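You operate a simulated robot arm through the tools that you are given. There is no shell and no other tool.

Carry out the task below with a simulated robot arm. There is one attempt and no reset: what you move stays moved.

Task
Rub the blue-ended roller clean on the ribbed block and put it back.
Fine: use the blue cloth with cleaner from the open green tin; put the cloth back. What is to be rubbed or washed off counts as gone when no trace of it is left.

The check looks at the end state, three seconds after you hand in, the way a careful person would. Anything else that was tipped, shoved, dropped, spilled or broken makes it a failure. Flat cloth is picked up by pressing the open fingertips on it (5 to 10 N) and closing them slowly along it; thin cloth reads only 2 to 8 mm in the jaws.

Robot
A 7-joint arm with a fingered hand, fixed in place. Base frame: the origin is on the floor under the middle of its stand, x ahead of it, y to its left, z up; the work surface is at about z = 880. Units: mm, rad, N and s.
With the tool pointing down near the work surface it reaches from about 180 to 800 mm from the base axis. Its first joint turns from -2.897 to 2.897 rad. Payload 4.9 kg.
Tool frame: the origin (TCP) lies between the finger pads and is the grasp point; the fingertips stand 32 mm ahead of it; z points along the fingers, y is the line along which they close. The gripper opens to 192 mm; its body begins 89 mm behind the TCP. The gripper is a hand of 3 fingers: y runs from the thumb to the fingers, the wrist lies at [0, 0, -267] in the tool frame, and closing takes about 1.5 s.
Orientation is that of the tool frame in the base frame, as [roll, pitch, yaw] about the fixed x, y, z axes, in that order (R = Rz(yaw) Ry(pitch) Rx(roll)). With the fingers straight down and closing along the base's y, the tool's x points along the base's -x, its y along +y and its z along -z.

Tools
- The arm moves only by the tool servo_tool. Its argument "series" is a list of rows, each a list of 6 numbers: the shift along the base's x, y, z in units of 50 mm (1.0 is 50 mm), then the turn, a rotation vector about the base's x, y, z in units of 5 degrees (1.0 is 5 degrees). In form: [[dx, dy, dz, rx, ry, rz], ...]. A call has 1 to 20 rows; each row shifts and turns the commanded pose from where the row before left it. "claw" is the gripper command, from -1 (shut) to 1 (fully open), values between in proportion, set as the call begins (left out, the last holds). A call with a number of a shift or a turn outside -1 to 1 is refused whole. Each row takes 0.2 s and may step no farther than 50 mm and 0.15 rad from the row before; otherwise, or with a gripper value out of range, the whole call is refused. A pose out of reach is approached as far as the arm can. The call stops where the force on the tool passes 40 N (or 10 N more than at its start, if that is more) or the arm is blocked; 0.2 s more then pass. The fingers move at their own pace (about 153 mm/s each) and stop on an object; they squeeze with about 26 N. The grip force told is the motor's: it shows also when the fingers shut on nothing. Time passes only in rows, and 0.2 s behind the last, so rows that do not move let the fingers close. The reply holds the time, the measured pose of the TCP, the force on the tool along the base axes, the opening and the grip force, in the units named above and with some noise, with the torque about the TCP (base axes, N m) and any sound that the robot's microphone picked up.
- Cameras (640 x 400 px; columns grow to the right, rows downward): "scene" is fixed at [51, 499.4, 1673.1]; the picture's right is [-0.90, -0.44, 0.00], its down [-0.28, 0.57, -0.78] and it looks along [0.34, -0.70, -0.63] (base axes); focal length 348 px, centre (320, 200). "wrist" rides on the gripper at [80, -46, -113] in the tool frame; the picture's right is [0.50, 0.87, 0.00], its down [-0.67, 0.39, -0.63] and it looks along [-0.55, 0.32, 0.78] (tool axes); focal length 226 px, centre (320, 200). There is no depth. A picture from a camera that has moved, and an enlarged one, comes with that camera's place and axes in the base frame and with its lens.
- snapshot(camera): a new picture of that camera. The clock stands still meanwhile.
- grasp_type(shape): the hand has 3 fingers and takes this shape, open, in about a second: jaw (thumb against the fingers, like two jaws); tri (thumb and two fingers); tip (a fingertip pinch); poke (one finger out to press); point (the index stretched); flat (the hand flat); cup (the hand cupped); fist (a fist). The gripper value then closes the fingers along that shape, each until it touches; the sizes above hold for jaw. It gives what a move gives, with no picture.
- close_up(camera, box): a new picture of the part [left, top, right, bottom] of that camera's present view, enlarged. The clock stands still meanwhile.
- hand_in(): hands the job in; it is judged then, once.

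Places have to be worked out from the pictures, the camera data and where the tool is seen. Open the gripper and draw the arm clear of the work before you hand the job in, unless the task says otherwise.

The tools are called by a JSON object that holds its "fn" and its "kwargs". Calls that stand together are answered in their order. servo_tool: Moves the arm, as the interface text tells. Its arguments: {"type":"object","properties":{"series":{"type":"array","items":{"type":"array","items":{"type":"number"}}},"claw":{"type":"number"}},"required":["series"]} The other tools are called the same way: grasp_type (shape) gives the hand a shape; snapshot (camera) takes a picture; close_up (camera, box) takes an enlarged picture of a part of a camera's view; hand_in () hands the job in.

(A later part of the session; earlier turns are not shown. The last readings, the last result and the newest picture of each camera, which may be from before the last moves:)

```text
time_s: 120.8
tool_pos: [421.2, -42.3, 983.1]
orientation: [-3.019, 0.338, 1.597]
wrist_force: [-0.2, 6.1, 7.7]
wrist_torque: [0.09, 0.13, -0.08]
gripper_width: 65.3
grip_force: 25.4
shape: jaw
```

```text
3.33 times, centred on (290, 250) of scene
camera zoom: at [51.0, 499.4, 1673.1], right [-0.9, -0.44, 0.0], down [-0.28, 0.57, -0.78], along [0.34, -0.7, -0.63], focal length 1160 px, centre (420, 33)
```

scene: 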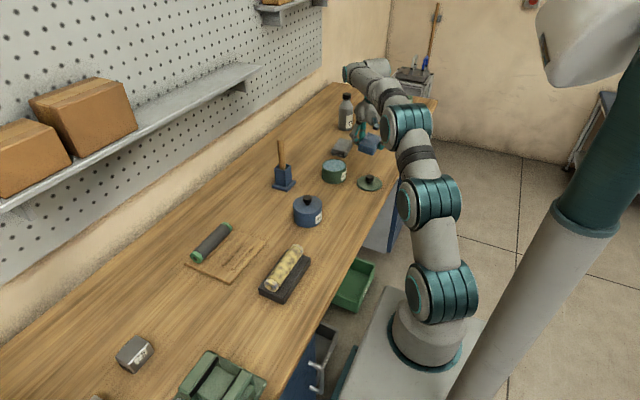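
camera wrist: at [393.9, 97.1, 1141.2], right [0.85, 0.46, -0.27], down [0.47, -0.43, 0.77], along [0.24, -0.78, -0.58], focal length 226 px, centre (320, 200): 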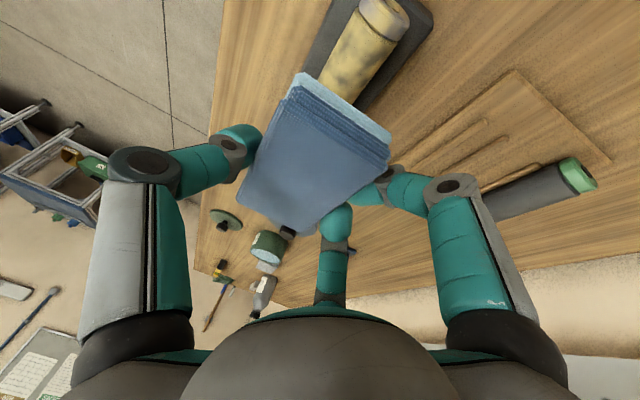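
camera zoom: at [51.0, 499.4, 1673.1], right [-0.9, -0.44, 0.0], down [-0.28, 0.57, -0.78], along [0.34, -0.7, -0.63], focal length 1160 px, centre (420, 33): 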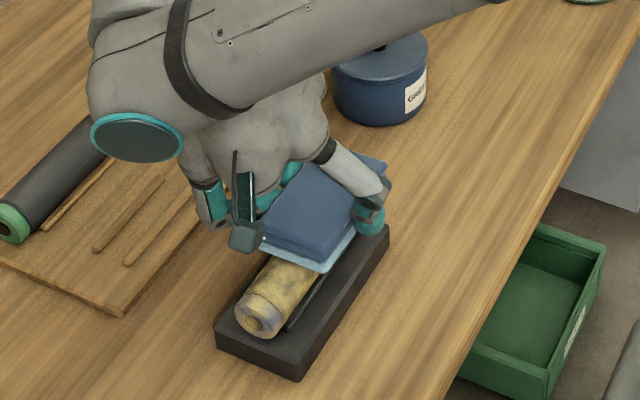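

The roller stays put under the stroke. I'll zoom on the exposed part to see the effect of the rub.

{"fn": "close_up", "kwargs": {"camera": "scene", "box": [255, 245, 310, 300]}}

```text
7.27 times, centred on (282, 272) of scene
camera zoom: at [51.0, 499.4, 1673.1], right [-0.9, -0.44, 0.0], down [-0.28, 0.57, -0.78], along [0.34, -0.7, -0.63], focal length 2532 px, centre (593, -327)
```

zoom: 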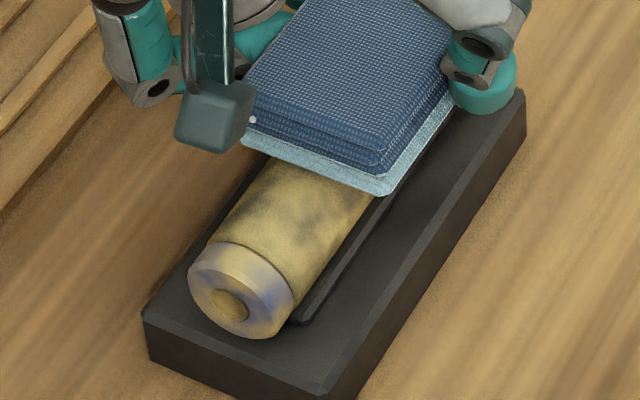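

The grime shows slight change. I'll do several full-length strokes, then lift and inspect.

{"fn": "servo_tool", "kwargs": {"series": [[0, 0.3, 0, 0, 0, 0], [0, 0.3, 0, 0, 0, 0], [0, 0.3, 0, 0, 0, 0], [0, 0.3, 0, 0, 0, 0], [0, 0.2, 0, 0, 0, 0], [0, -0.3, 0, 0, 0, 0], [0, -0.3, 0, 0, 0, 0], [0, -0.3, 0, 0, 0, 0], [0, -0.3, 0, 0, 0, 0], [0, -0.3, 0, 0, 0, 0], [0, 0.3, 0, 0, 0, 0], [0, 0.3, 0, 0, 0, 0], [0, 0.3, 0, 0, 0, 0], [0, 0.3, 0, 0, 0, 0], [0, 0.3, 0, 0, 0, 0], [0, -0.3, 0, 0, 0, 0], [0, -0.3, 0, 0, 0, 0], [0, -0.2, 0, 0, 0, 0], [0, 0, 0, 0, 0, 0]]}}

{"fn": "servo_tool", "kwargs": {"series": [[0, 0, 0.1, 0, 0, 0], [0, 0, 0.3, 0, 0, 0], [0, 0, 0.6, 0, 0, 0], [0, -0.6, 0.6, 0, 0, 0], [0, -0.8, 0.2, 0, 0, 0], [0, 0, 0, 0, 0, 0]]}}

{"fn": "close_up", "kwargs": {"camera": "scene", "box": [240, 220, 330, 310]}}

{"fn": "snapshot", "kwargs": {"camera": "wrist"}}

```text
time_s: 124.8
tool_pos: [420.8, -13.3, 983.5]
orientation: [-3.02, 0.34, 1.599]
wrist_force: [1.3, 6.6, 10.2]
wrist_torque: [0.05, 0.14, -0.04]
gripper_width: 65.4
grip_force: 26.3
shape: jaw
```

```text
time_s: 126.2
tool_pos: [418.7, -83.4, 1073.0]
orientation: [-3.021, 0.338, 1.596]
wrist_force: [-0.1, 0.0, 0.2]
wrist_torque: [0.0, -0.01, 0.03]
gripper_width: 64.9
grip_force: 26.1
shape: jaw
```

```text
4.44 times, centred on (285, 265) of scene
camera zoom: at [51.0, 499.4, 1673.1], right [-0.9, -0.44, 0.0], down [-0.28, 0.57, -0.78], along [0.34, -0.7, -0.63], focal length 1547 px, centre (476, -89)
```

zoom: 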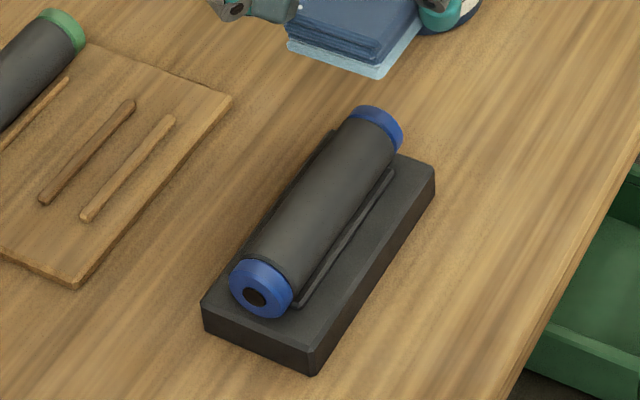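

```text
taken
camera wrist: at [383.6, 28.9, 1157.4], right [0.85, 0.46, -0.26], down [0.47, -0.43, 0.77], along [0.24, -0.78, -0.58], focal length 226 px, centre (320, 200)
```

wrist: 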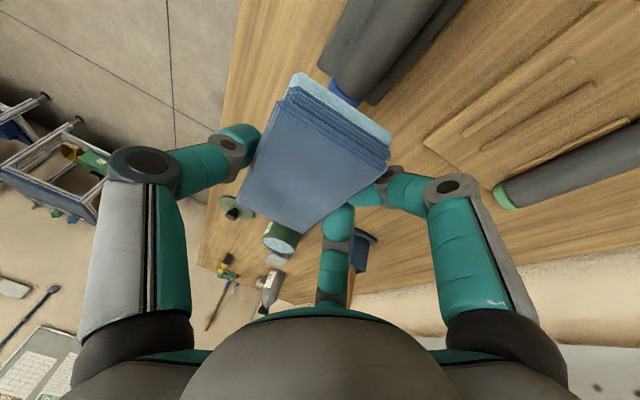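

The roller looks clean now, black with blue ends. I'll zoom in hard to look for any remaining traces.

{"fn": "close_up", "kwargs": {"camera": "scene", "box": [265, 235, 315, 290]}}

{"fn": "close_up", "kwargs": {"camera": "wrist", "box": [310, 0, 480, 110]}}

{"fn": "close_up", "kwargs": {"camera": "scene", "box": [180, 215, 270, 285]}}

```text
7.27 times, centred on (290, 262) of scene
camera zoom: at [51.0, 499.4, 1673.1], right [-0.9, -0.44, 0.0], down [-0.28, 0.57, -0.78], along [0.34, -0.7, -0.63], focal length 2532 px, centre (538, -254)
```

zoom: 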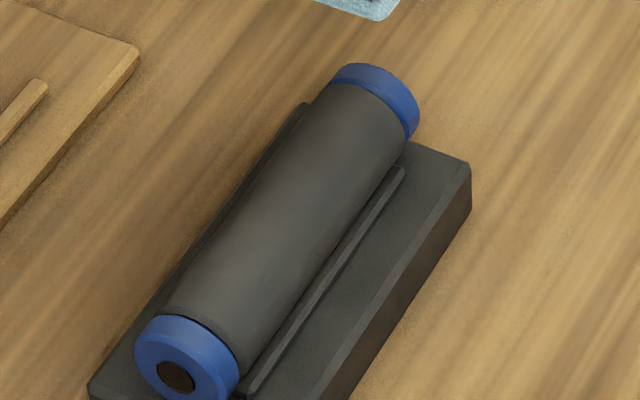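

```text
3.64 times, centred on (395, 55) of wrist
camera zoom: at [383.6, 28.9, 1157.4], right [0.85, 0.46, -0.26], down [0.47, -0.43, 0.77], along [0.24, -0.78, -0.58], focal length 822 px, centre (47, 727)
```

zoom: 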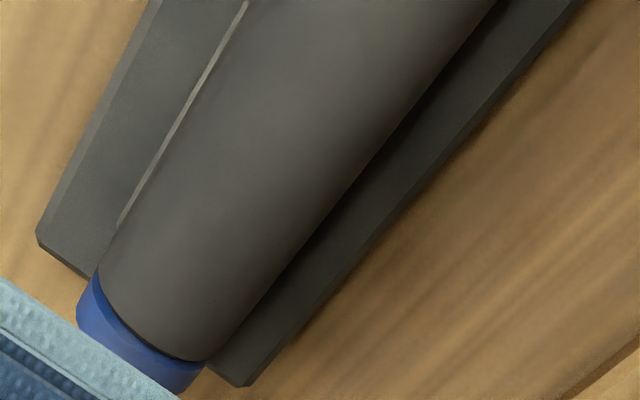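

```text
5.71 times, centred on (225, 250) of scene
camera zoom: at [51.0, 499.4, 1673.1], right [-0.9, -0.44, 0.0], down [-0.28, 0.57, -0.78], along [0.34, -0.7, -0.63], focal length 1989 px, centre (863, -86)
```

zoom: 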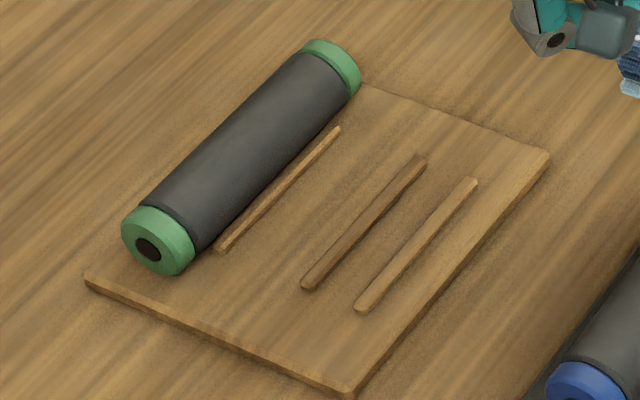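

It looks clean but the surface has a faint olive tinge compared with the green-ended roller, so a thin film may remain. I'll go back and rub some more.

{"fn": "servo_tool", "kwargs": {"series": [[0.03, 0.7, 0, 0, 0, 0], [0.02, 0.7, -0.5, 0, 0, 0], [0, 0, -0.7, 0, 0, 0], [0, 0, -0.35, 0, 0, 0], [0, 0, -0.1, 0, 0, 0], [0, 0, 0, 0, 0, 0]]}}

{"fn": "servo_tool", "kwargs": {"series": [[0, 0, -0.06, 0, 0, 0], [0, 0, 0, 0, 0, 0]]}}

```text
time_s: 127.6
tool_pos: [423.7, -11.9, 990.5]
orientation: [-3.021, 0.339, 1.598]
wrist_force: [0.0, 0.4, -0.4]
wrist_torque: [0.05, -0.03, -0.01]
gripper_width: 65.2
grip_force: 25.9
shape: jaw
```

```text
time_s: 128.2
tool_pos: [423.1, -12.1, 987.3]
orientation: [-3.022, 0.338, 1.596]
wrist_force: [-0.3, -0.4, 0.0]
wrist_torque: [0.03, -0.01, -0.01]
gripper_width: 64.8
grip_force: 26.5
shape: jaw
```

{"fn": "servo_tool", "kwargs": {"series": [[0, 0, -0.04, 0, 0, 0], [0, 0, -0.03, 0, 0, 0], [0, 0, 0, 0, 0, 0]]}}

{"fn": "servo_tool", "kwargs": {"series": [[0, 0, -0.02, 0, 0, 0], [0, 0, 0, 0, 0, 0]]}}

```text
time_s: 129.0
tool_pos: [423.7, -11.6, 982.8]
orientation: [-3.021, 0.338, 1.597]
wrist_force: [-1.2, -0.8, 1.6]
wrist_torque: [0.08, 0.08, 0.04]
gripper_width: 64.8
grip_force: 26.0
shape: jaw
```

```text
time_s: 129.6
tool_pos: [424.2, -13.3, 982.6]
orientation: [-3.024, 0.338, 1.597]
wrist_force: [0.6, 5.5, 14.2]
wrist_torque: [0.01, 0.22, -0.07]
gripper_width: 65.1
grip_force: 26.2
shape: jaw
```

In contact at about 14 N. More strokes over the full length.

{"fn": "servo_tool", "kwargs": {"series": [[0, 0.25, 0, 0, 0, 0], [0, 0.3, 0, 0, 0, 0], [0, 0.2, 0, 0, 0, 0], [0, -0.3, 0, 0, 0, 0], [0, -0.3, 0, 0, 0, 0], [0, -0.3, 0, 0, 0, 0], [0, -0.3, 0, 0, 0, 0], [0, -0.3, 0, 0, 0, 0], [0, 0.3, 0, 0, 0, 0], [0, 0.3, 0, 0, 0, 0], [0, 0.3, 0, 0, 0, 0], [0, 0.3, 0, 0, 0, 0], [0, 0.3, 0, 0, 0, 0], [0, -0.3, 0, 0, 0, 0], [0, -0.3, 0, 0, 0, 0], [0, -0.3, 0, 0, 0, 0], [0, -0.3, 0, 0, 0, 0], [0, -0.3, 0, 0, 0, 0], [0, 0, 0, 0, 0, 0]]}}

{"fn": "servo_tool", "kwargs": {"series": [[0, 0.3, 0, 0, 0, 0], [0, 0.3, 0, 0, 0, 0], [0, 0.3, 0, 0, 0, 0], [0, 0.3, 0, 0, 0, 0], [0, 0.3, 0, 0, 0, 0], [0, -0.3, 0, 0, 0, 0], [0, -0.3, 0, 0, 0, 0], [0, -0.3, 0, 0, 0, 0], [0, -0.3, 0, 0, 0, 0], [0, -0.3, 0, 0, 0, 0], [0, 0.3, 0, 0, 0, 0], [0, 0.3, 0, 0, 0, 0], [0, 0.2, 0, 0, 0, 0], [0, 0, 0, 0, 0, 0]]}}

{"fn": "servo_tool", "kwargs": {"series": [[0, 0, 0.1, 0, 0, 0], [0, 0, 0.3, 0, 0, 0], [0, 0, 0.6, 0, 0, 0], [0, -0.6, 0.6, 0, 0, 0], [0, -0.8, 0.2, 0, 0, 0], [0, 0, 0, 0, 0, 0]]}}

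{"fn": "close_up", "kwargs": {"camera": "scene", "box": [265, 235, 315, 290]}}

{"fn": "snapshot", "kwargs": {"camera": "scene"}}

```text
time_s: 133.6
tool_pos: [423.6, -50.4, 983.5]
orientation: [-3.023, 0.339, 1.597]
wrist_force: [-0.4, 1.3, 1.3]
wrist_torque: [0.08, -0.01, -0.03]
gripper_width: 64.9
grip_force: 26.1
shape: jaw
```

```text
time_s: 136.6
tool_pos: [422.7, -10.2, 982.9]
orientation: [-3.019, 0.337, 1.597]
wrist_force: [-0.2, 0.1, -0.6]
wrist_torque: [0.02, -0.02, 0.04]
gripper_width: 64.9
grip_force: 26.0
shape: jaw
```

```text
time_s: 138.0
tool_pos: [423.8, -81.9, 1073.6]
orientation: [-3.022, 0.337, 1.597]
wrist_force: [0.4, 0.3, -0.8]
wrist_torque: [0.02, -0.06, 0.0]
gripper_width: 64.7
grip_force: 26.4
shape: jaw
```

```text
7.27 times, centred on (290, 262) of scene
camera zoom: at [51.0, 499.4, 1673.1], right [-0.9, -0.44, 0.0], down [-0.28, 0.57, -0.78], along [0.34, -0.7, -0.63], focal length 2532 px, centre (538, -254)
```

zoom: 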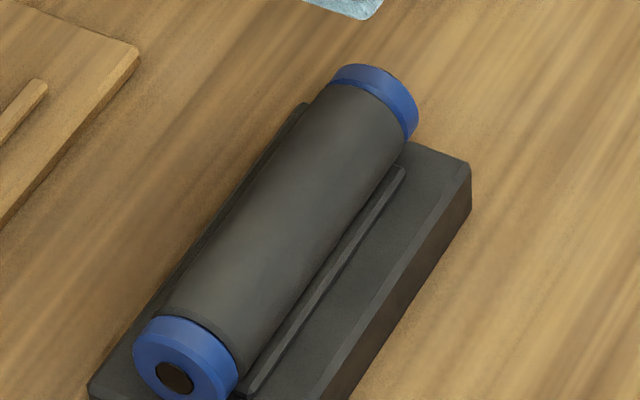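

```text
taken
```

scene: 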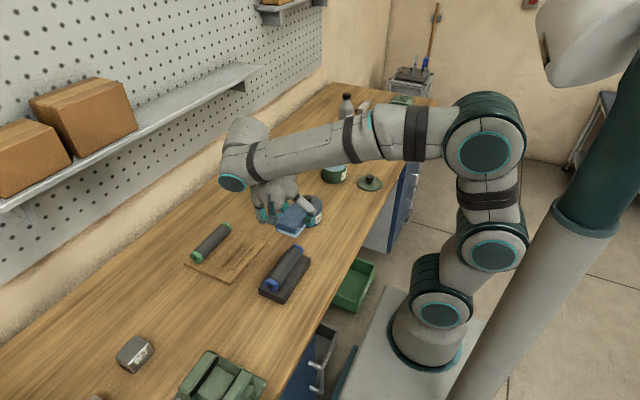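

I'll compare the two rollers side by side at the same magnification to judge if any film is left.

{"fn": "close_up", "kwargs": {"camera": "scene", "box": [185, 215, 315, 300]}}

{"fn": "snapshot", "kwargs": {"camera": "wrist"}}

```text
4.71 times, centred on (250, 258) of scene
camera zoom: at [51.0, 499.4, 1673.1], right [-0.9, -0.44, 0.0], down [-0.28, 0.57, -0.78], along [0.34, -0.7, -0.63], focal length 1638 px, centre (649, -71)
```

zoom: 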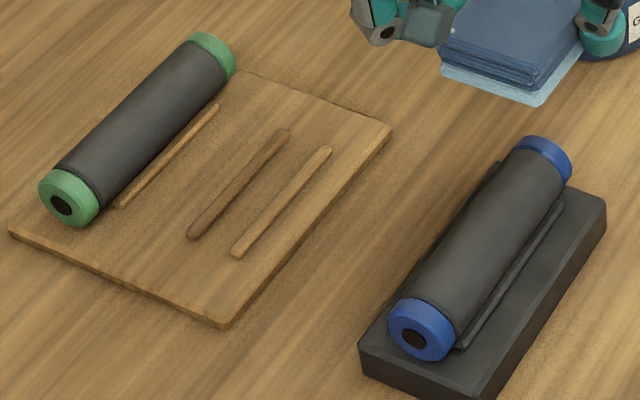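

```text
taken
camera wrist: at [388.2, 31.1, 1157.7], right [0.85, 0.46, -0.26], down [0.47, -0.43, 0.77], along [0.24, -0.78, -0.58], focal length 226 px, centre (320, 200)
```

wrist: 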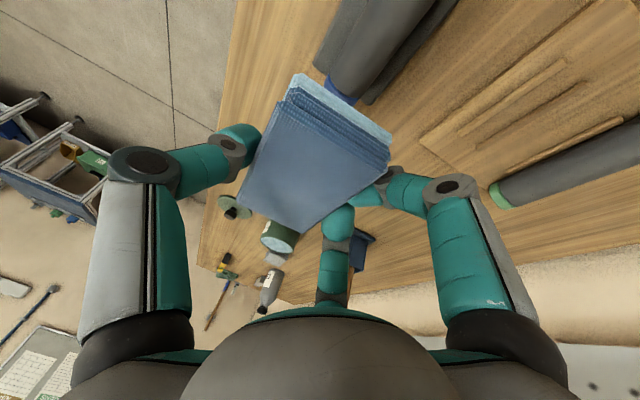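

The blue roller is a touch warmer in tone; I'm not certain it's only lighting, and the last strokes lost contact partway. I'll rub once more with contact verified on each pass.

{"fn": "servo_tool", "kwargs": {"series": [[0, 0.7, 0, 0, 0, 0], [0, 0.7, -0.5, 0, 0, 0], [0, 0, -0.7, 0, 0, 0], [0, 0, -0.45, 0, 0, 0], [0, 0, -0.1, 0, 0, 0], [0, 0, 0, 0, 0, 0]]}}

{"fn": "servo_tool", "kwargs": {"series": [[0, 0, -0.06, 0, 0, 0], [0, 0, 0, 0, 0, 0]]}}

{"fn": "servo_tool", "kwargs": {"series": [[0, 0, -0.04, 0, 0, 0], [0, 0, 0, 0, 0, 0]]}}

```text
time_s: 139.4
tool_pos: [423.2, -12.6, 982.6]
orientation: [-3.023, 0.338, 1.597]
wrist_force: [0.3, -1.2, 8.7]
wrist_torque: [-0.09, 0.16, -0.01]
gripper_width: 65.1
grip_force: 26.1
shape: jaw
```

```text
time_s: 140.0
tool_pos: [424.0, -11.7, 981.6]
orientation: [-3.022, 0.34, 1.596]
wrist_force: [-2.9, -4.2, 26.0]
wrist_torque: [-0.26, 0.43, 0.23]
gripper_width: 66.3
grip_force: 25.9
shape: jaw
```

```text
time_s: 140.6
tool_pos: [422.9, -10.8, 979.7]
orientation: [-3.024, 0.337, 1.598]
wrist_force: [-0.1, -6.1, 30.2]
wrist_torque: [-0.33, 0.39, 0.42]
gripper_width: 66.7
grip_force: 26.8
shape: jaw
```

30 N is too much; I'll back off 2.5 mm to about 10 N before stroking.

{"fn": "servo_tool", "kwargs": {"series": [[0, 0, 0.05, 0, 0, 0], [0, 0, 0, 0, 0, 0]]}}

{"fn": "servo_tool", "kwargs": {"series": [[0, 0.2, 0, 0, 0, 0], [0, 0.2, 0, 0, 0, 0], [0, 0.2, 0, 0, 0, 0], [0, 0, 0, 0, 0, 0]]}}

{"fn": "servo_tool", "kwargs": {"series": [[0, -0.3, 0, 0, 0, 0], [0, -0.3, 0, 0, 0, 0], [0, -0.3, 0, 0, 0, 0], [0, -0.3, 0, 0, 0, 0], [0, 0, 0, 0, 0, 0]]}}

```text
time_s: 141.2
tool_pos: [421.8, -10.9, 980.5]
orientation: [-3.021, 0.338, 1.598]
wrist_force: [4.7, -5.4, 11.9]
wrist_torque: [-0.12, 0.03, 0.37]
gripper_width: 66.0
grip_force: 26.0
shape: jaw
```

```text
time_s: 142.2
tool_pos: [422.0, 19.8, 982.2]
orientation: [-3.019, 0.338, 1.598]
wrist_force: [-1.1, -1.5, 1.4]
wrist_torque: [-0.02, 0.01, 0.0]
gripper_width: 65.2
grip_force: 26.9
shape: jaw
```

```text
time_s: 143.4
tool_pos: [424.0, -40.9, 981.4]
orientation: [-3.019, 0.338, 1.596]
wrist_force: [0.3, -0.1, -0.2]
wrist_torque: [0.06, -0.01, -0.01]
gripper_width: 65.2
grip_force: 25.4
shape: jaw
```

Contact was lost because the pad yields in the grip. I'll lower to about 10 N here and stroke again.

{"fn": "servo_tool", "kwargs": {"series": [[0, 0.1, -0.04, 0, 0, 0], [0, 0, 0, 0, 0, 0]]}}

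{"fn": "servo_tool", "kwargs": {"series": [[0, 0.1, -0.03, 0, 0, 0], [0, 0, 0, 0, 0, 0]]}}

{"fn": "servo_tool", "kwargs": {"series": [[0, 0.1, -0.03, 0, 0, 0], [0, 0, 0, 0, 0, 0]]}}

```text
time_s: 144.0
tool_pos: [424.3, -36.6, 980.9]
orientation: [-3.024, 0.341, 1.597]
wrist_force: [-2.7, -11.4, 16.0]
wrist_torque: [-0.36, 0.25, 0.28]
gripper_width: 65.6
grip_force: 26.2
shape: jaw
```

```text
time_s: 144.6
tool_pos: [423.8, -30.1, 980.8]
orientation: [-3.022, 0.338, 1.596]
wrist_force: [1.0, -12.2, 20.5]
wrist_torque: [-0.4, 0.24, 0.28]
gripper_width: 65.2
grip_force: 26.0
shape: jaw
```

```text
time_s: 145.2
tool_pos: [423.6, -25.9, 979.6]
orientation: [-3.022, 0.341, 1.597]
wrist_force: [0.4, -14.5, 26.7]
wrist_torque: [-0.51, 0.4, 0.39]
gripper_width: 65.6
grip_force: 26.6
shape: jaw
```

Good contact (about 25 N). I'll ease slightly and stroke back and forth.

{"fn": "servo_tool", "kwargs": {"series": [[0, 0.15, 0.02, 0, 0, 0], [0, 0.2, 0, 0, 0, 0], [0, 0.2, 0, 0, 0, 0], [0, 0, 0, 0, 0, 0]]}}

{"fn": "servo_tool", "kwargs": {"series": [[0, -0.2, 0, 0, 0, 0], [0, -0.2, 0, 0, 0, 0], [0, -0.2, 0, 0, 0, 0], [0, -0.2, 0, 0, 0, 0], [0, 0, 0, 0, 0, 0]]}}

{"fn": "close_up", "kwargs": {"camera": "scene", "box": [230, 190, 350, 310]}}

```text
time_s: 146.2
tool_pos: [422.4, 0.3, 978.2]
orientation: [-3.019, 0.338, 1.596]
wrist_force: [-0.6, -6.0, 7.0]
wrist_torque: [-0.08, 0.1, 0.05]
gripper_width: 65.5
grip_force: 25.8
shape: jaw
```

```text
time_s: 147.4
tool_pos: [425.0, -38.5, 980.0]
orientation: [-3.02, 0.337, 1.596]
wrist_force: [-0.9, 5.5, 8.4]
wrist_torque: [0.06, 0.16, -0.16]
gripper_width: 65.5
grip_force: 26.2
shape: jaw
```

```text
3.33 times, centred on (290, 250) of scene
camera zoom: at [51.0, 499.4, 1673.1], right [-0.9, -0.44, 0.0], down [-0.28, 0.57, -0.78], along [0.34, -0.7, -0.63], focal length 1160 px, centre (420, 33)
```

zoom: 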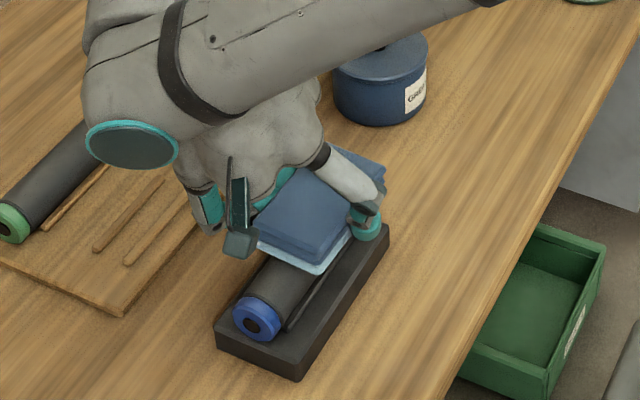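

Steady contact at 7–8 N now. A few more passes, then I'll lift and inspect.

{"fn": "servo_tool", "kwargs": {"series": [[0, 0.25, 0, 0, 0, 0], [0, 0.25, 0, 0, 0, 0], [0, 0.25, 0, 0, 0, 0], [0, 0.25, 0, 0, 0, 0], [0, -0.25, 0, 0, 0, 0], [0, -0.25, 0, 0, 0, 0], [0, -0.25, 0, 0, 0, 0], [0, -0.25, 0, 0, 0, 0], [0, 0.25, 0, 0, 0, 0], [0, 0.25, 0, 0, 0, 0], [0, 0.25, 0, 0, 0, 0], [0, 0.25, 0, 0, 0, 0], [0, -0.25, 0, 0, 0, 0], [0, -0.25, 0, 0, 0, 0], [0, -0.25, 0, 0, 0, 0], [0, -0.25, 0, 0, 0, 0], [0, 0, 0, 0, 0, 0]]}}

{"fn": "servo_tool", "kwargs": {"series": [[0, 0, 0.1, 0, 0, 0], [0, 0, 0.3, 0, 0, 0], [0, 0, 0.6, 0, 0, 0], [0, -0.5, 0.6, 0, 0, 0], [0, -0.8, 0.2, 0, 0, 0], [0, -0.8, 0, 0, 0, 0], [0, 0, 0, 0, 0, 0]]}}

{"fn": "close_up", "kwargs": {"camera": "scene", "box": [185, 215, 315, 300]}}

{"fn": "close_up", "kwargs": {"camera": "scene", "box": [265, 235, 315, 290]}}

{"fn": "snapshot", "kwargs": {"camera": "wrist"}}

```text
time_s: 151.0
tool_pos: [422.5, -38.3, 980.3]
orientation: [-3.02, 0.34, 1.598]
wrist_force: [-0.3, 3.6, 4.9]
wrist_torque: [0.1, 0.02, -0.08]
gripper_width: 65.1
grip_force: 25.8
shape: jaw
```

```text
time_s: 152.6
tool_pos: [421.6, -143.0, 1069.4]
orientation: [-3.021, 0.339, 1.598]
wrist_force: [0.1, -0.4, 0.5]
wrist_torque: [0.04, 0.0, 0.0]
gripper_width: 65.2
grip_force: 25.5
shape: jaw
```

```text
4.71 times, centred on (250, 258) of scene
camera zoom: at [51.0, 499.4, 1673.1], right [-0.9, -0.44, 0.0], down [-0.28, 0.57, -0.78], along [0.34, -0.7, -0.63], focal length 1638 px, centre (649, -71)
```

zoom: 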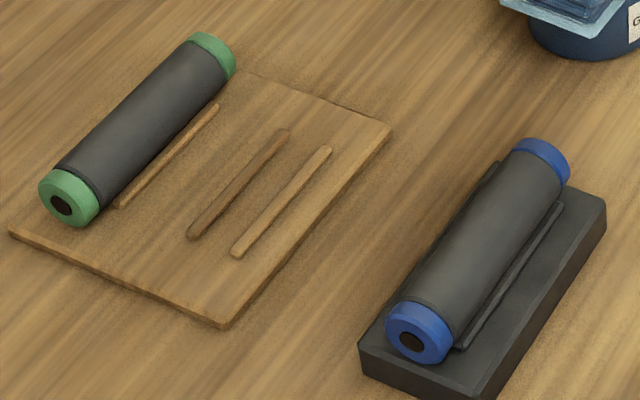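

```text
7.27 times, centred on (290, 262) of scene
camera zoom: at [51.0, 499.4, 1673.1], right [-0.9, -0.44, 0.0], down [-0.28, 0.57, -0.78], along [0.34, -0.7, -0.63], focal length 2532 px, centre (538, -254)
```

zoom: 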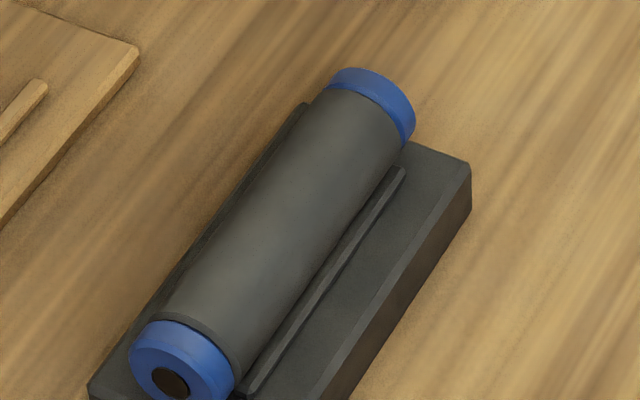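

```text
taken
camera wrist: at [387.2, -30.5, 1154.4], right [0.85, 0.46, -0.27], down [0.47, -0.43, 0.77], along [0.24, -0.78, -0.58], focal length 226 px, centre (320, 200)
```

wrist: 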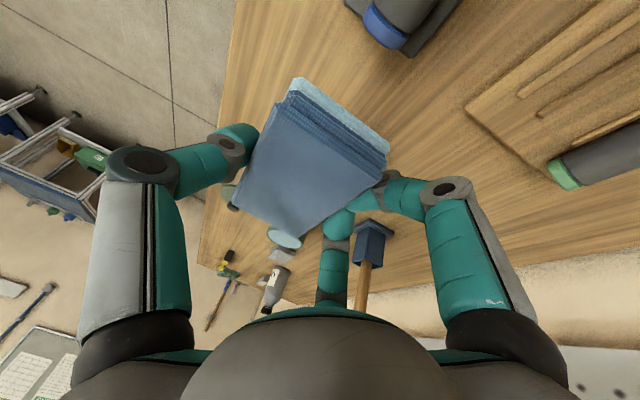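

The roller's colour no longer changes with further rubbing, so it is clean. Next I'll put the cloth back; I need its current pose in the grip, so I'll enlarge the wrist view.

{"fn": "close_up", "kwargs": {"camera": "wrist", "box": [200, 60, 420, 260]}}

{"fn": "close_up", "kwargs": {"camera": "scene", "box": [230, 130, 370, 250]}}

```text
2.00 times, centred on (310, 160) of wrist
camera zoom: at [387.2, -30.5, 1154.4], right [0.85, 0.46, -0.27], down [0.47, -0.43, 0.77], along [0.24, -0.78, -0.58], focal length 452 px, centre (340, 280)
```

zoom: 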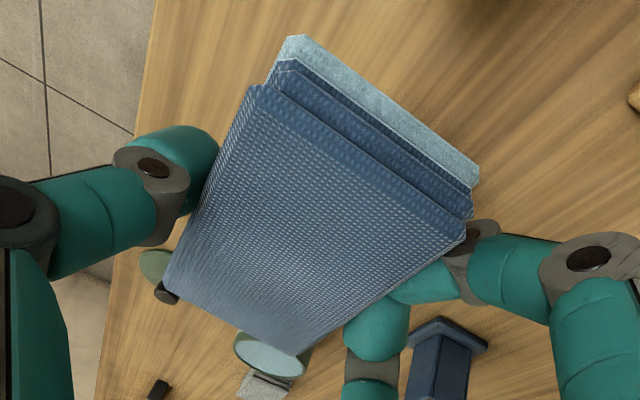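

```text
3.33 times, centred on (300, 190) of scene
camera zoom: at [51.0, 499.4, 1673.1], right [-0.9, -0.44, 0.0], down [-0.28, 0.57, -0.78], along [0.34, -0.7, -0.63], focal length 1160 px, centre (387, 233)
```

zoom: 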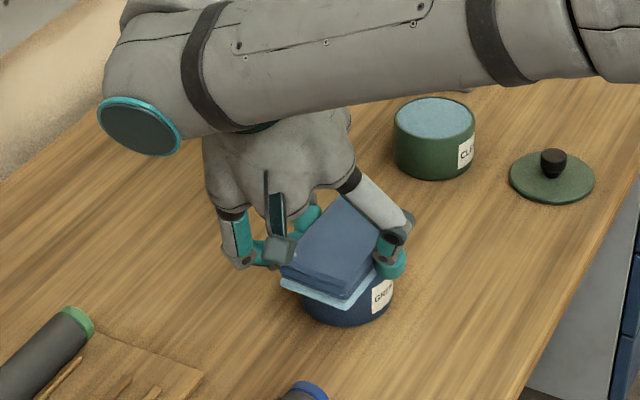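

The pad now sits about 18° off the tool in the long direction. I'll carry it back to its place with the same tool orientation as when picked, so its far edge lands first and the rest settles flat on release.

{"fn": "servo_tool", "kwargs": {"series": [[0, -0.8, 0, 0.807, -0.727, 0], [0, -0.8, 0, 0.807, -0.727, 0], [0, -0.8, 0, 0.807, -0.727, 0], [0, -0.8, 0, 0, 0, 0], [0, -0.8, 0, 0, 0, 0], [0, -0.8, 0, 0, 0, 0], [0, -0.8, 0, 0, 0, 0], [0, -0.8, 0, 0, 0, 0], [0, -0.8, 0, 0, 0, 0], [0, -0.8, 0, 0, 0, 0], [0, -0.8, -0.1, 0, 0, 0], [0, -0.8, -0.2, 0, 0, 0], [0, 0, 0, 0, 0, 0]]}}

{"fn": "snapshot", "kwargs": {"camera": "wrist"}}

{"fn": "close_up", "kwargs": {"camera": "scene", "box": [270, 80, 430, 200]}}

```text
time_s: 155.4
tool_pos: [419.6, -622.9, 1053.9]
orientation: [3.067, 0.127, 1.553]
wrist_force: [0.0, 0.2, -1.0]
wrist_torque: [-0.02, -0.01, 0.0]
gripper_width: 65.3
grip_force: 26.6
shape: jaw
```

```text
taken
camera wrist: at [367.8, -529.7, 1151.5], right [0.87, 0.49, 0.0], down [0.33, -0.59, 0.74], along [0.36, -0.64, -0.67], focal length 226 px, centre (320, 200)
```

wrist: 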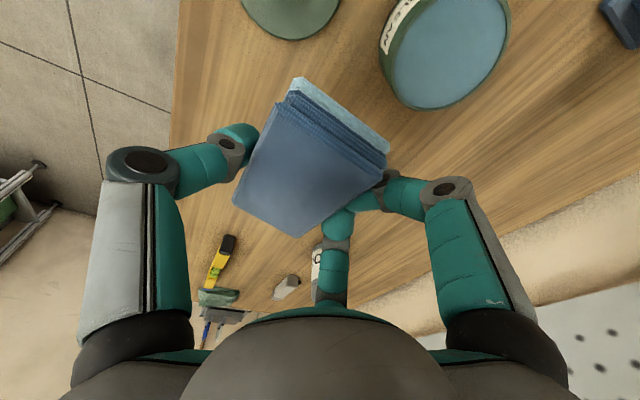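

```text
3.33 times, centred on (350, 140) of scene
camera zoom: at [51.0, 499.4, 1673.1], right [-0.9, -0.44, 0.0], down [-0.28, 0.57, -0.78], along [0.34, -0.7, -0.63], focal length 1160 px, centre (220, 400)
```

zoom: 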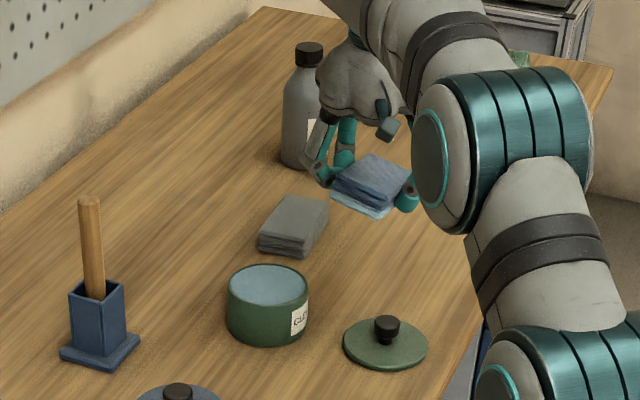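

Orientation matches the pick pose. I'll move outward first, then lower in stages over the original spot.

{"fn": "servo_tool", "kwargs": {"series": [[0, -0.4, -0.3, 0, 0, 0], [0, -0.4, -0.4, 0, 0, 0], [0, -0.25, -0.4, 0, 0, 0], [0, 0, -0.5, 0, 0, 0], [0, 0, -0.4, 0, 0, 0], [0, 0, 0, 0, 0, 0]]}}

{"fn": "servo_tool", "kwargs": {"series": [[0.07, -0.25, -0.1, 0, 0, 0], [0.07, -0.25, -0.1, 0, 0, 0], [0, -0.08, 0, 0, 0, 0], [0, 0, 0, 0, 0, 0]]}}

{"fn": "snapshot", "kwargs": {"camera": "wrist"}}

{"fn": "close_up", "kwargs": {"camera": "scene", "box": [310, 100, 420, 190]}}

```text
time_s: 156.8
tool_pos: [422.5, -676.5, 953.7]
orientation: [3.066, 0.127, 1.552]
wrist_force: [0.3, -0.9, 0.4]
wrist_torque: [-0.03, -0.02, 0.0]
gripper_width: 64.9
grip_force: 25.8
shape: jaw
```

```text
time_s: 157.8
tool_pos: [427.8, -705.4, 944.9]
orientation: [3.067, 0.128, 1.55]
wrist_force: [0.1, -0.5, -0.5]
wrist_torque: [0.0, 0.0, 0.02]
gripper_width: 64.7
grip_force: 26.0
shape: jaw
```

```text
taken
camera wrist: at [376.2, -612.5, 1042.2], right [0.87, 0.49, 0.0], down [0.33, -0.59, 0.74], along [0.36, -0.64, -0.67], focal length 226 px, centre (320, 200)
```

wrist: 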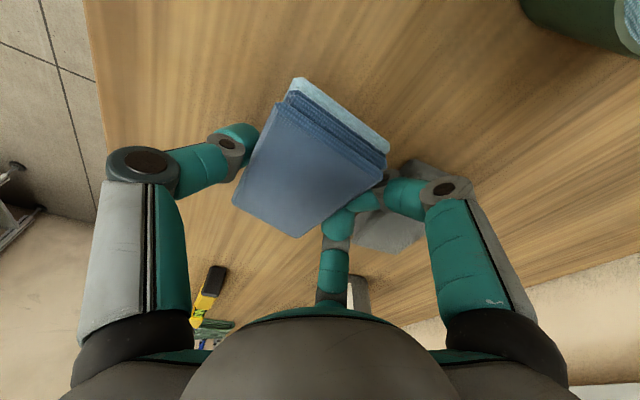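

```text
4.44 times, centred on (365, 145) of scene
camera zoom: at [51.0, 499.4, 1673.1], right [-0.9, -0.44, 0.0], down [-0.28, 0.57, -0.78], along [0.34, -0.7, -0.63], focal length 1547 px, centre (120, 444)
```

zoom: 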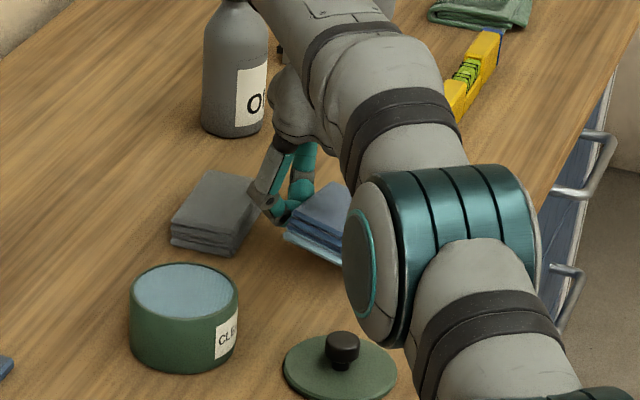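

Over the original spot. Lowering in small steps to feel the cloth's far edge touch.

{"fn": "servo_tool", "kwargs": {"series": [[0, 0, -0.1, 0, 0, 0], [0, 0, -0.1, 0, 0, 0], [0, 0, 0, 0, 0, 0]]}}

{"fn": "servo_tool", "kwargs": {"series": [[0, 0, -0.06, 0, 0, 0], [0, 0, -0.06, 0, 0, 0], [0, 0, 0, 0, 0, 0]]}}

{"fn": "servo_tool", "kwargs": {"series": [[0, 0, -0.05, 0, 0, 0], [0, 0, 0, 0, 0, 0]]}}

```text
time_s: 158.6
tool_pos: [428.9, -705.8, 933.8]
orientation: [3.065, 0.127, 1.551]
wrist_force: [-0.5, 0.4, 0.1]
wrist_torque: [0.01, 0.01, 0.03]
gripper_width: 64.7
grip_force: 26.0
shape: jaw
```

```text
time_s: 159.4
tool_pos: [431.0, -704.7, 927.7]
orientation: [3.067, 0.126, 1.551]
wrist_force: [-0.2, 1.0, 0.3]
wrist_torque: [0.01, 0.06, -0.04]
gripper_width: 64.8
grip_force: 26.2
shape: jaw
```

```text
time_s: 160.0
tool_pos: [431.4, -705.3, 926.9]
orientation: [3.067, 0.127, 1.551]
wrist_force: [0.1, 1.3, 1.7]
wrist_torque: [-0.06, 0.12, -0.06]
gripper_width: 64.8
grip_force: 26.4
shape: jaw
```

Far edge touches at about 927. I'll continue a few millimetres, letting the pad pivot in the grip.

{"fn": "servo_tool", "kwargs": {"series": [[-0.03, 0, -0.05, 0, 0, 0], [0, 0, 0, 0, 0, 0]]}}

{"fn": "servo_tool", "kwargs": {"series": [[-0.02, 0, -0.05, 0, 0, 0], [0, 0, 0, 0, 0, 0]]}}

{"fn": "close_up", "kwargs": {"camera": "wrist", "box": [180, 50, 460, 250]}}

```text
time_s: 160.6
tool_pos: [430.0, -705.2, 924.0]
orientation: [3.068, 0.126, 1.551]
wrist_force: [0.7, -0.2, 4.1]
wrist_torque: [-0.17, 0.09, 0.02]
gripper_width: 64.8
grip_force: 25.8
shape: jaw
```

```text
time_s: 161.2
tool_pos: [427.9, -703.9, 921.3]
orientation: [3.066, 0.126, 1.553]
wrist_force: [2.7, 0.9, 4.4]
wrist_torque: [-0.25, 0.12, 0.08]
gripper_width: 64.9
grip_force: 25.4
shape: jaw
```

```text
2.00 times, centred on (320, 150) of wrist
camera zoom: at [375.7, -611.6, 1019.3], right [0.87, 0.49, 0.0], down [0.33, -0.59, 0.74], along [0.36, -0.65, -0.67], focal length 452 px, centre (320, 300)
```

zoom: 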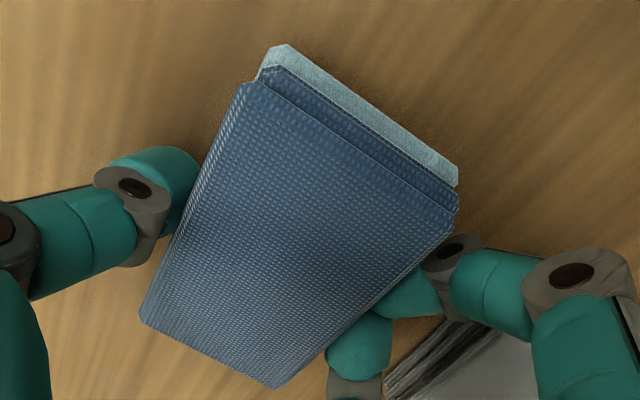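

It's pivoting toward flat with only 4 N. Another 2 mm down, then I'll open gently.

{"fn": "servo_tool", "kwargs": {"series": [[0, 0, -0.04, 0, 0, 0], [0, 0, 0, 0, 0, 0]]}}

{"fn": "servo_tool", "kwargs": {"series": [[0, 0, 0, 0, 0, 0], [0, 0, 0, 0, 0, 0]], "claw": -0.2}}

{"fn": "servo_tool", "kwargs": {"series": [[0, 0, 0.02, 0, 0, 0], [0, 0, 0, 0, 0, 0]], "claw": -0.05}}

{"fn": "close_up", "kwargs": {"camera": "wrist", "box": [180, 50, 460, 250]}}

```text
time_s: 161.8
tool_pos: [428.5, -703.8, 919.6]
orientation: [3.064, 0.127, 1.55]
wrist_force: [2.1, 1.9, 5.0]
wrist_torque: [-0.27, 0.21, 0.01]
gripper_width: 64.9
grip_force: 26.3
shape: jaw
```

```text
time_s: 162.4
tool_pos: [428.4, -704.3, 918.1]
orientation: [3.069, 0.125, 1.552]
wrist_force: [0.5, -0.2, -1.0]
wrist_torque: [0.0, -0.01, 0.0]
gripper_width: 75.3
grip_force: 16.4
shape: jaw
```

```text
time_s: 163.0
tool_pos: [429.1, -704.8, 920.5]
orientation: [3.067, 0.128, 1.552]
wrist_force: [0.1, 0.5, -0.8]
wrist_torque: [-0.04, -0.01, -0.01]
gripper_width: 91.2
grip_force: 0.2
shape: jaw
```

```text
2.00 times, centred on (320, 150) of wrist
camera zoom: at [376.0, -611.5, 1018.4], right [0.87, 0.49, 0.0], down [0.33, -0.59, 0.74], along [0.36, -0.64, -0.67], focal length 452 px, centre (320, 300)
```

zoom: 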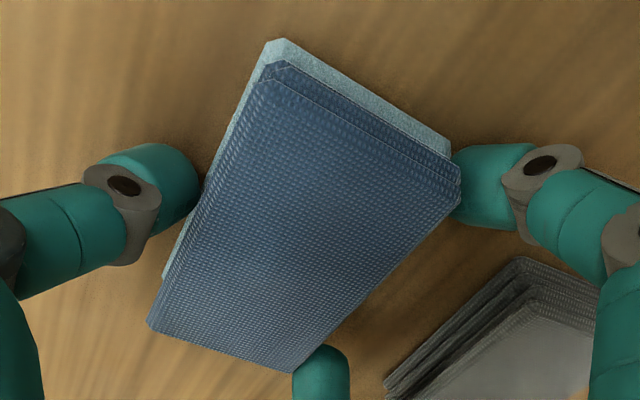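

The cloth now lies flat. I'll open wider and rise straight up clear of it.

{"fn": "servo_tool", "kwargs": {"series": [[0, 0, 0.04, 0, 0, 0], [0, 0, 0, 0, 0, 0], [0, 0, 0.1, 0, 0, 0], [0, 0, 0.2, 0, 0, 0], [0, 0, 0, 0, 0, 0]], "claw": 0.2}}

{"fn": "servo_tool", "kwargs": {"series": [[-0.1, 0.2, 0.3, 0, 0, 0], [-0.1, 0.2, 0.4, 0, 0, 0], [-0.1, 0.3, 0.5, 0, 0, 0], [-0.1, 0.4, 0.5, 0, 0, 0], [0, 0.4, 0.3, 0, 0, 0], [0, 0, 0, 0, 0, 0]]}}

{"fn": "snapshot", "kwargs": {"camera": "wrist"}}

{"fn": "close_up", "kwargs": {"camera": "scene", "box": [310, 100, 420, 190]}}

```text
time_s: 164.2
tool_pos: [428.5, -705.2, 937.5]
orientation: [3.067, 0.129, 1.551]
wrist_force: [0.8, -0.9, 0.4]
wrist_torque: [0.02, 0.02, 0.0]
gripper_width: 114.4
grip_force: 0.1
shape: jaw
```

```text
time_s: 165.6
tool_pos: [406.2, -629.4, 1034.3]
orientation: [3.067, 0.127, 1.553]
wrist_force: [-0.2, 0.5, -0.4]
wrist_torque: [0.02, -0.02, 0.04]
gripper_width: 114.8
grip_force: 0.1
shape: jaw
```

```text
taken
camera wrist: at [354.5, -537.4, 1133.6], right [0.87, 0.49, 0.0], down [0.33, -0.59, 0.74], along [0.36, -0.64, -0.67], focal length 226 px, centre (320, 200)
```

wrist: 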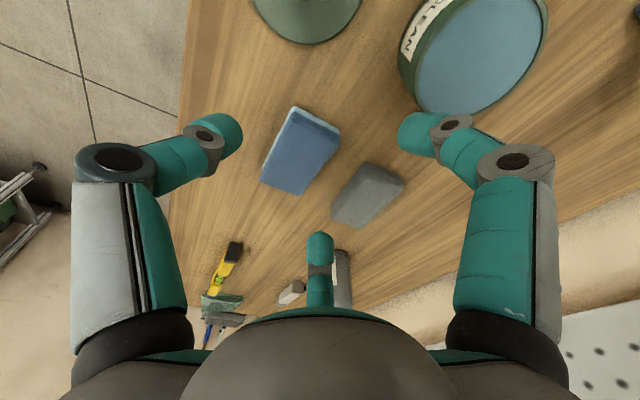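

```text
4.44 times, centred on (365, 145) of scene
camera zoom: at [51.0, 499.4, 1673.1], right [-0.9, -0.44, 0.0], down [-0.28, 0.57, -0.78], along [0.34, -0.7, -0.63], focal length 1547 px, centre (120, 444)
```

zoom: 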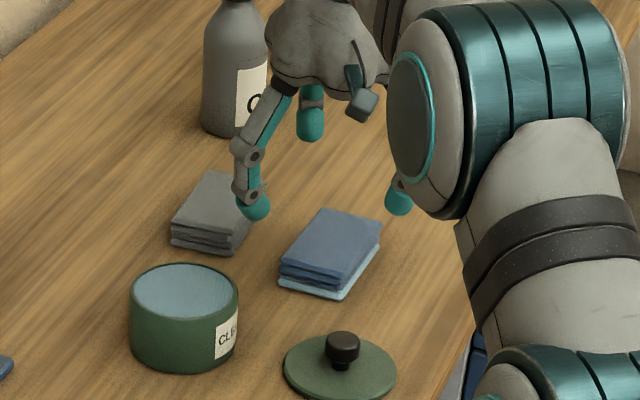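

The cloth is back within a few millimetres of its original spot. Now I'll return to the roller, levelling the tool again on the way.

{"fn": "servo_tool", "kwargs": {"series": [[0, 0.5, 0.5, 0.632, 0.365, 0.1], [0, 0.7, 0.4, 0.632, 0.365, 0.1], [0, 0.8, 0, 0, 0, 0], [0, 0.8, 0, 0, 0, 0], [0, 0.8, 0, 0, 0, 0], [0, 0.8, 0, 0, 0, 0], [0, 0.8, 0, 0, 0, 0], [0, 0.8, 0, 0, 0, 0], [0, 0.8, 0, 0, 0, 0], [0, 0.8, 0, 0, 0, 0], [0, 0.8, 0, 0, 0, 0], [0, 0.8, 0, 0, 0, 0], [0, 0.8, 0, 0, 0, 0], [0, 0.8, 0, 0, 0, 0], [0, 0.8, 0, 0, 0, 0], [0, 0.6, 0, 0, 0, 0], [0, 0, 0, 0, 0, 0]], "claw": 0.1}}

{"fn": "snapshot", "kwargs": {"camera": "wrist"}}

{"fn": "close_up", "kwargs": {"camera": "scene", "box": [240, 215, 330, 310]}}

```text
time_s: 169.2
tool_pos: [409.3, -18.4, 1082.6]
orientation: [3.13, 0.019, 1.573]
wrist_force: [0.7, 0.4, -1.1]
wrist_torque: [0.02, 0.01, 0.02]
gripper_width: 106.2
grip_force: 0.1
shape: jaw
```

```text
taken
camera wrist: at [361.0, 63.0, 1193.4], right [0.86, 0.5, 0.0], down [0.38, -0.66, 0.65], along [0.32, -0.56, -0.76], focal length 226 px, centre (320, 200)
```

wrist: 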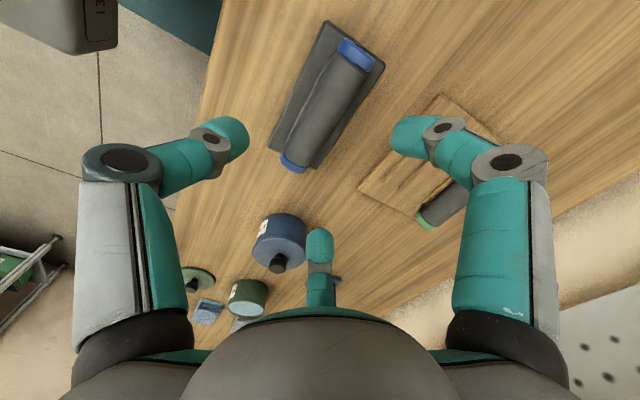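

```text
4.21 times, centred on (285, 262) of scene
camera zoom: at [51.0, 499.4, 1673.1], right [-0.9, -0.44, 0.0], down [-0.28, 0.57, -0.78], along [0.34, -0.7, -0.63], focal length 1466 px, centre (467, -63)
```

zoom: 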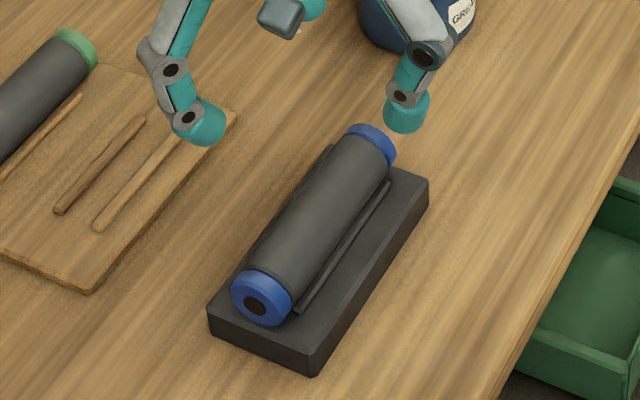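

I'll fix the last 1.3° of tilt and measure the roller's position from above.

{"fn": "servo_tool", "kwargs": {"series": [[0.1, 0, -0.3, 0.218, 0.133, 0], [0, 0, -0.4, 0, 0, 0], [0, 0, 0, 0, 0, 0]]}}

{"fn": "close_up", "kwargs": {"camera": "wrist", "box": [230, 0, 430, 200]}}

```text
time_s: 170.0
tool_pos: [415.2, -18.9, 1045.2]
orientation: [-3.141, 0.0, 1.577]
wrist_force: [0.1, -0.6, 0.0]
wrist_torque: [0.0, -0.02, 0.03]
gripper_width: 106.0
grip_force: 0.1
shape: jaw
```

```text
2.00 times, centred on (330, 100) of wrist
camera zoom: at [368.3, 59.9, 1159.3], right [0.86, 0.5, 0.0], down [0.39, -0.67, 0.63], along [0.32, -0.54, -0.78], focal length 452 px, centre (300, 400)
```

zoom: 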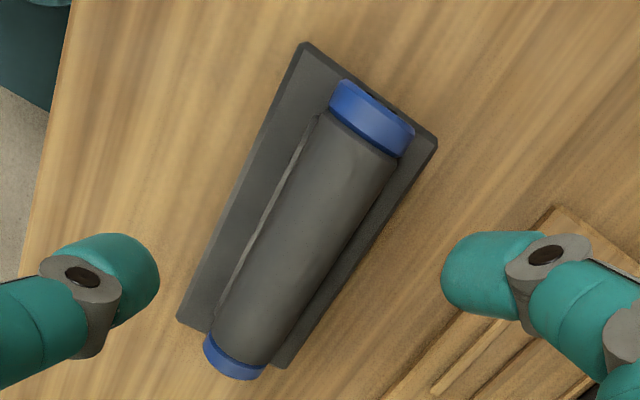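

The roller's axis is at x≈410, and it slid about 4 mm in +y during rubbing. I'll descend to grip it at z≈949 so the tips clear the block.

{"fn": "servo_tool", "kwargs": {"series": [[0.03, 0.02, -0.6, 0, 0, 0], [0, 0, -0.6, 0, 0, 0], [0, 0, -0.3, 0, 0, 0], [0, 0, -0.3, 0, 0, 0], [0, 0, 0, 0, 0, 0]]}}

{"fn": "snapshot", "kwargs": {"camera": "wrist"}}

{"fn": "close_up", "kwargs": {"camera": "scene", "box": [240, 215, 330, 310]}}

```text
time_s: 171.2
tool_pos: [415.1, -19.2, 954.8]
orientation: [-3.139, -0.001, 1.573]
wrist_force: [0.1, 0.0, -0.3]
wrist_torque: [0.0, -0.01, 0.04]
gripper_width: 106.2
grip_force: 0.1
shape: jaw
```

```text
taken
camera wrist: at [368.3, 59.9, 1067.3], right [0.86, 0.5, 0.0], down [0.39, -0.67, 0.63], along [0.32, -0.54, -0.78], focal length 226 px, centre (320, 200)
```

wrist: 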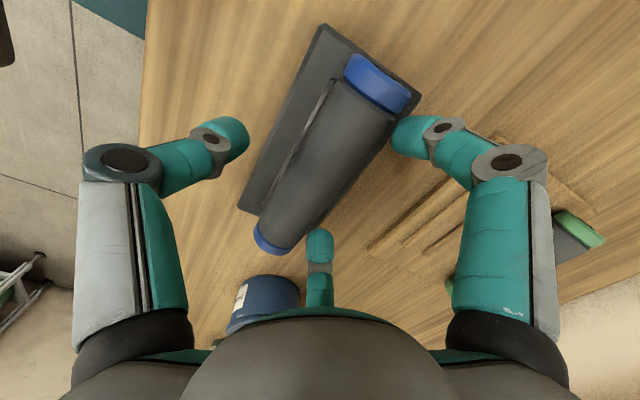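

```text
4.21 times, centred on (285, 262) of scene
camera zoom: at [51.0, 499.4, 1673.1], right [-0.9, -0.44, 0.0], down [-0.28, 0.57, -0.78], along [0.34, -0.7, -0.63], focal length 1466 px, centre (467, -63)
```

zoom: 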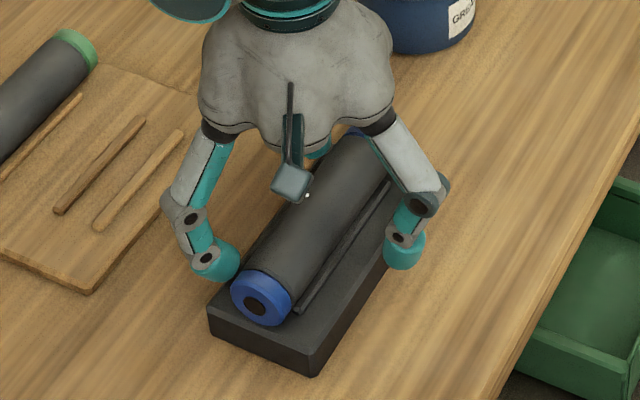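

Well aligned. I'll lower 4 mm more and close stepwise as before.

{"fn": "servo_tool", "kwargs": {"series": [[0.02, 0, -0.08, 0, 0, 0], [0, 0, 0, 0, 0, 0]], "claw": -0.1}}

{"fn": "servo_tool", "kwargs": {"series": [[0, 0, 0, 0, 0, 0], [0, 0, 0, 0, 0, 0]], "claw": -0.3}}

{"fn": "servo_tool", "kwargs": {"series": [[0, 0, 0, 0, 0, 0], [0, 0, 0, 0, 0, 0]], "claw": -0.42}}

{"fn": "snapshot", "kwargs": {"camera": "wrist"}}

```text
time_s: 171.8
tool_pos: [415.3, -19.4, 951.0]
orientation: [-3.14, -0.004, 1.573]
wrist_force: [0.0, -0.9, 0.8]
wrist_torque: [-0.02, 0.0, 0.0]
gripper_width: 86.6
grip_force: 0.1
shape: jaw
```

```text
time_s: 172.4
tool_pos: [415.4, -18.9, 951.5]
orientation: [-3.14, 0.0, 1.574]
wrist_force: [1.4, -0.2, 0.5]
wrist_torque: [0.01, -0.04, 0.0]
gripper_width: 68.5
grip_force: 0.1
shape: jaw
```

```text
time_s: 173.0
tool_pos: [416.1, -18.9, 951.7]
orientation: [-3.139, -0.001, 1.574]
wrist_force: [3.7, -0.5, 1.2]
wrist_torque: [-0.03, -0.12, 0.01]
gripper_width: 57.6
grip_force: 0.0
shape: jaw
```

```text
taken
camera wrist: at [368.8, 59.3, 1064.1], right [0.86, 0.5, 0.0], down [0.39, -0.67, 0.63], along [0.32, -0.54, -0.78], focal length 226 px, centre (320, 200)
```

wrist: 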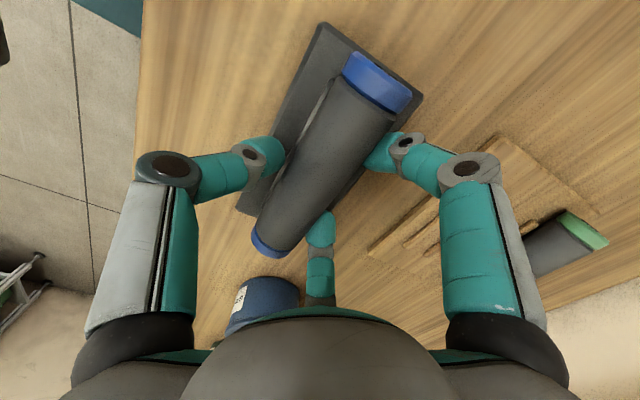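

The two fingers touch first (3.7 N in +x); I'll shift +2.5 mm to balance and finish closing.

{"fn": "servo_tool", "kwargs": {"series": [[0.05, 0, 0, 0, 0, 0], [0, 0, 0, 0, 0, 0]]}}

{"fn": "servo_tool", "kwargs": {"series": [[0, 0, 0, 0, 0, 0], [0, 0, 0, 0, 0, 0]], "claw": -0.5}}

{"fn": "servo_tool", "kwargs": {"series": [[0, 0, 0, 0, 0, 0], [0, 0, 0, 0, 0, 0]], "claw": -0.6}}

```text
time_s: 173.6
tool_pos: [417.6, -18.7, 952.0]
orientation: [-3.138, -0.001, 1.576]
wrist_force: [1.0, -0.1, -0.2]
wrist_torque: [-0.01, 0.01, 0.03]
gripper_width: 56.6
grip_force: 0.0
shape: jaw
```

```text
time_s: 174.2
tool_pos: [417.3, -19.3, 949.7]
orientation: [-3.141, 0.0, 1.574]
wrist_force: [0.6, -0.1, -3.1]
wrist_torque: [0.0, 0.0, 0.0]
gripper_width: 42.6
grip_force: 25.9
shape: jaw
```

```text
time_s: 174.8
tool_pos: [417.3, -18.3, 951.1]
orientation: [-3.139, -0.001, 1.574]
wrist_force: [0.2, 0.2, -1.5]
wrist_torque: [-0.02, -0.01, -0.03]
gripper_width: 39.0
grip_force: 25.6
shape: jaw
```

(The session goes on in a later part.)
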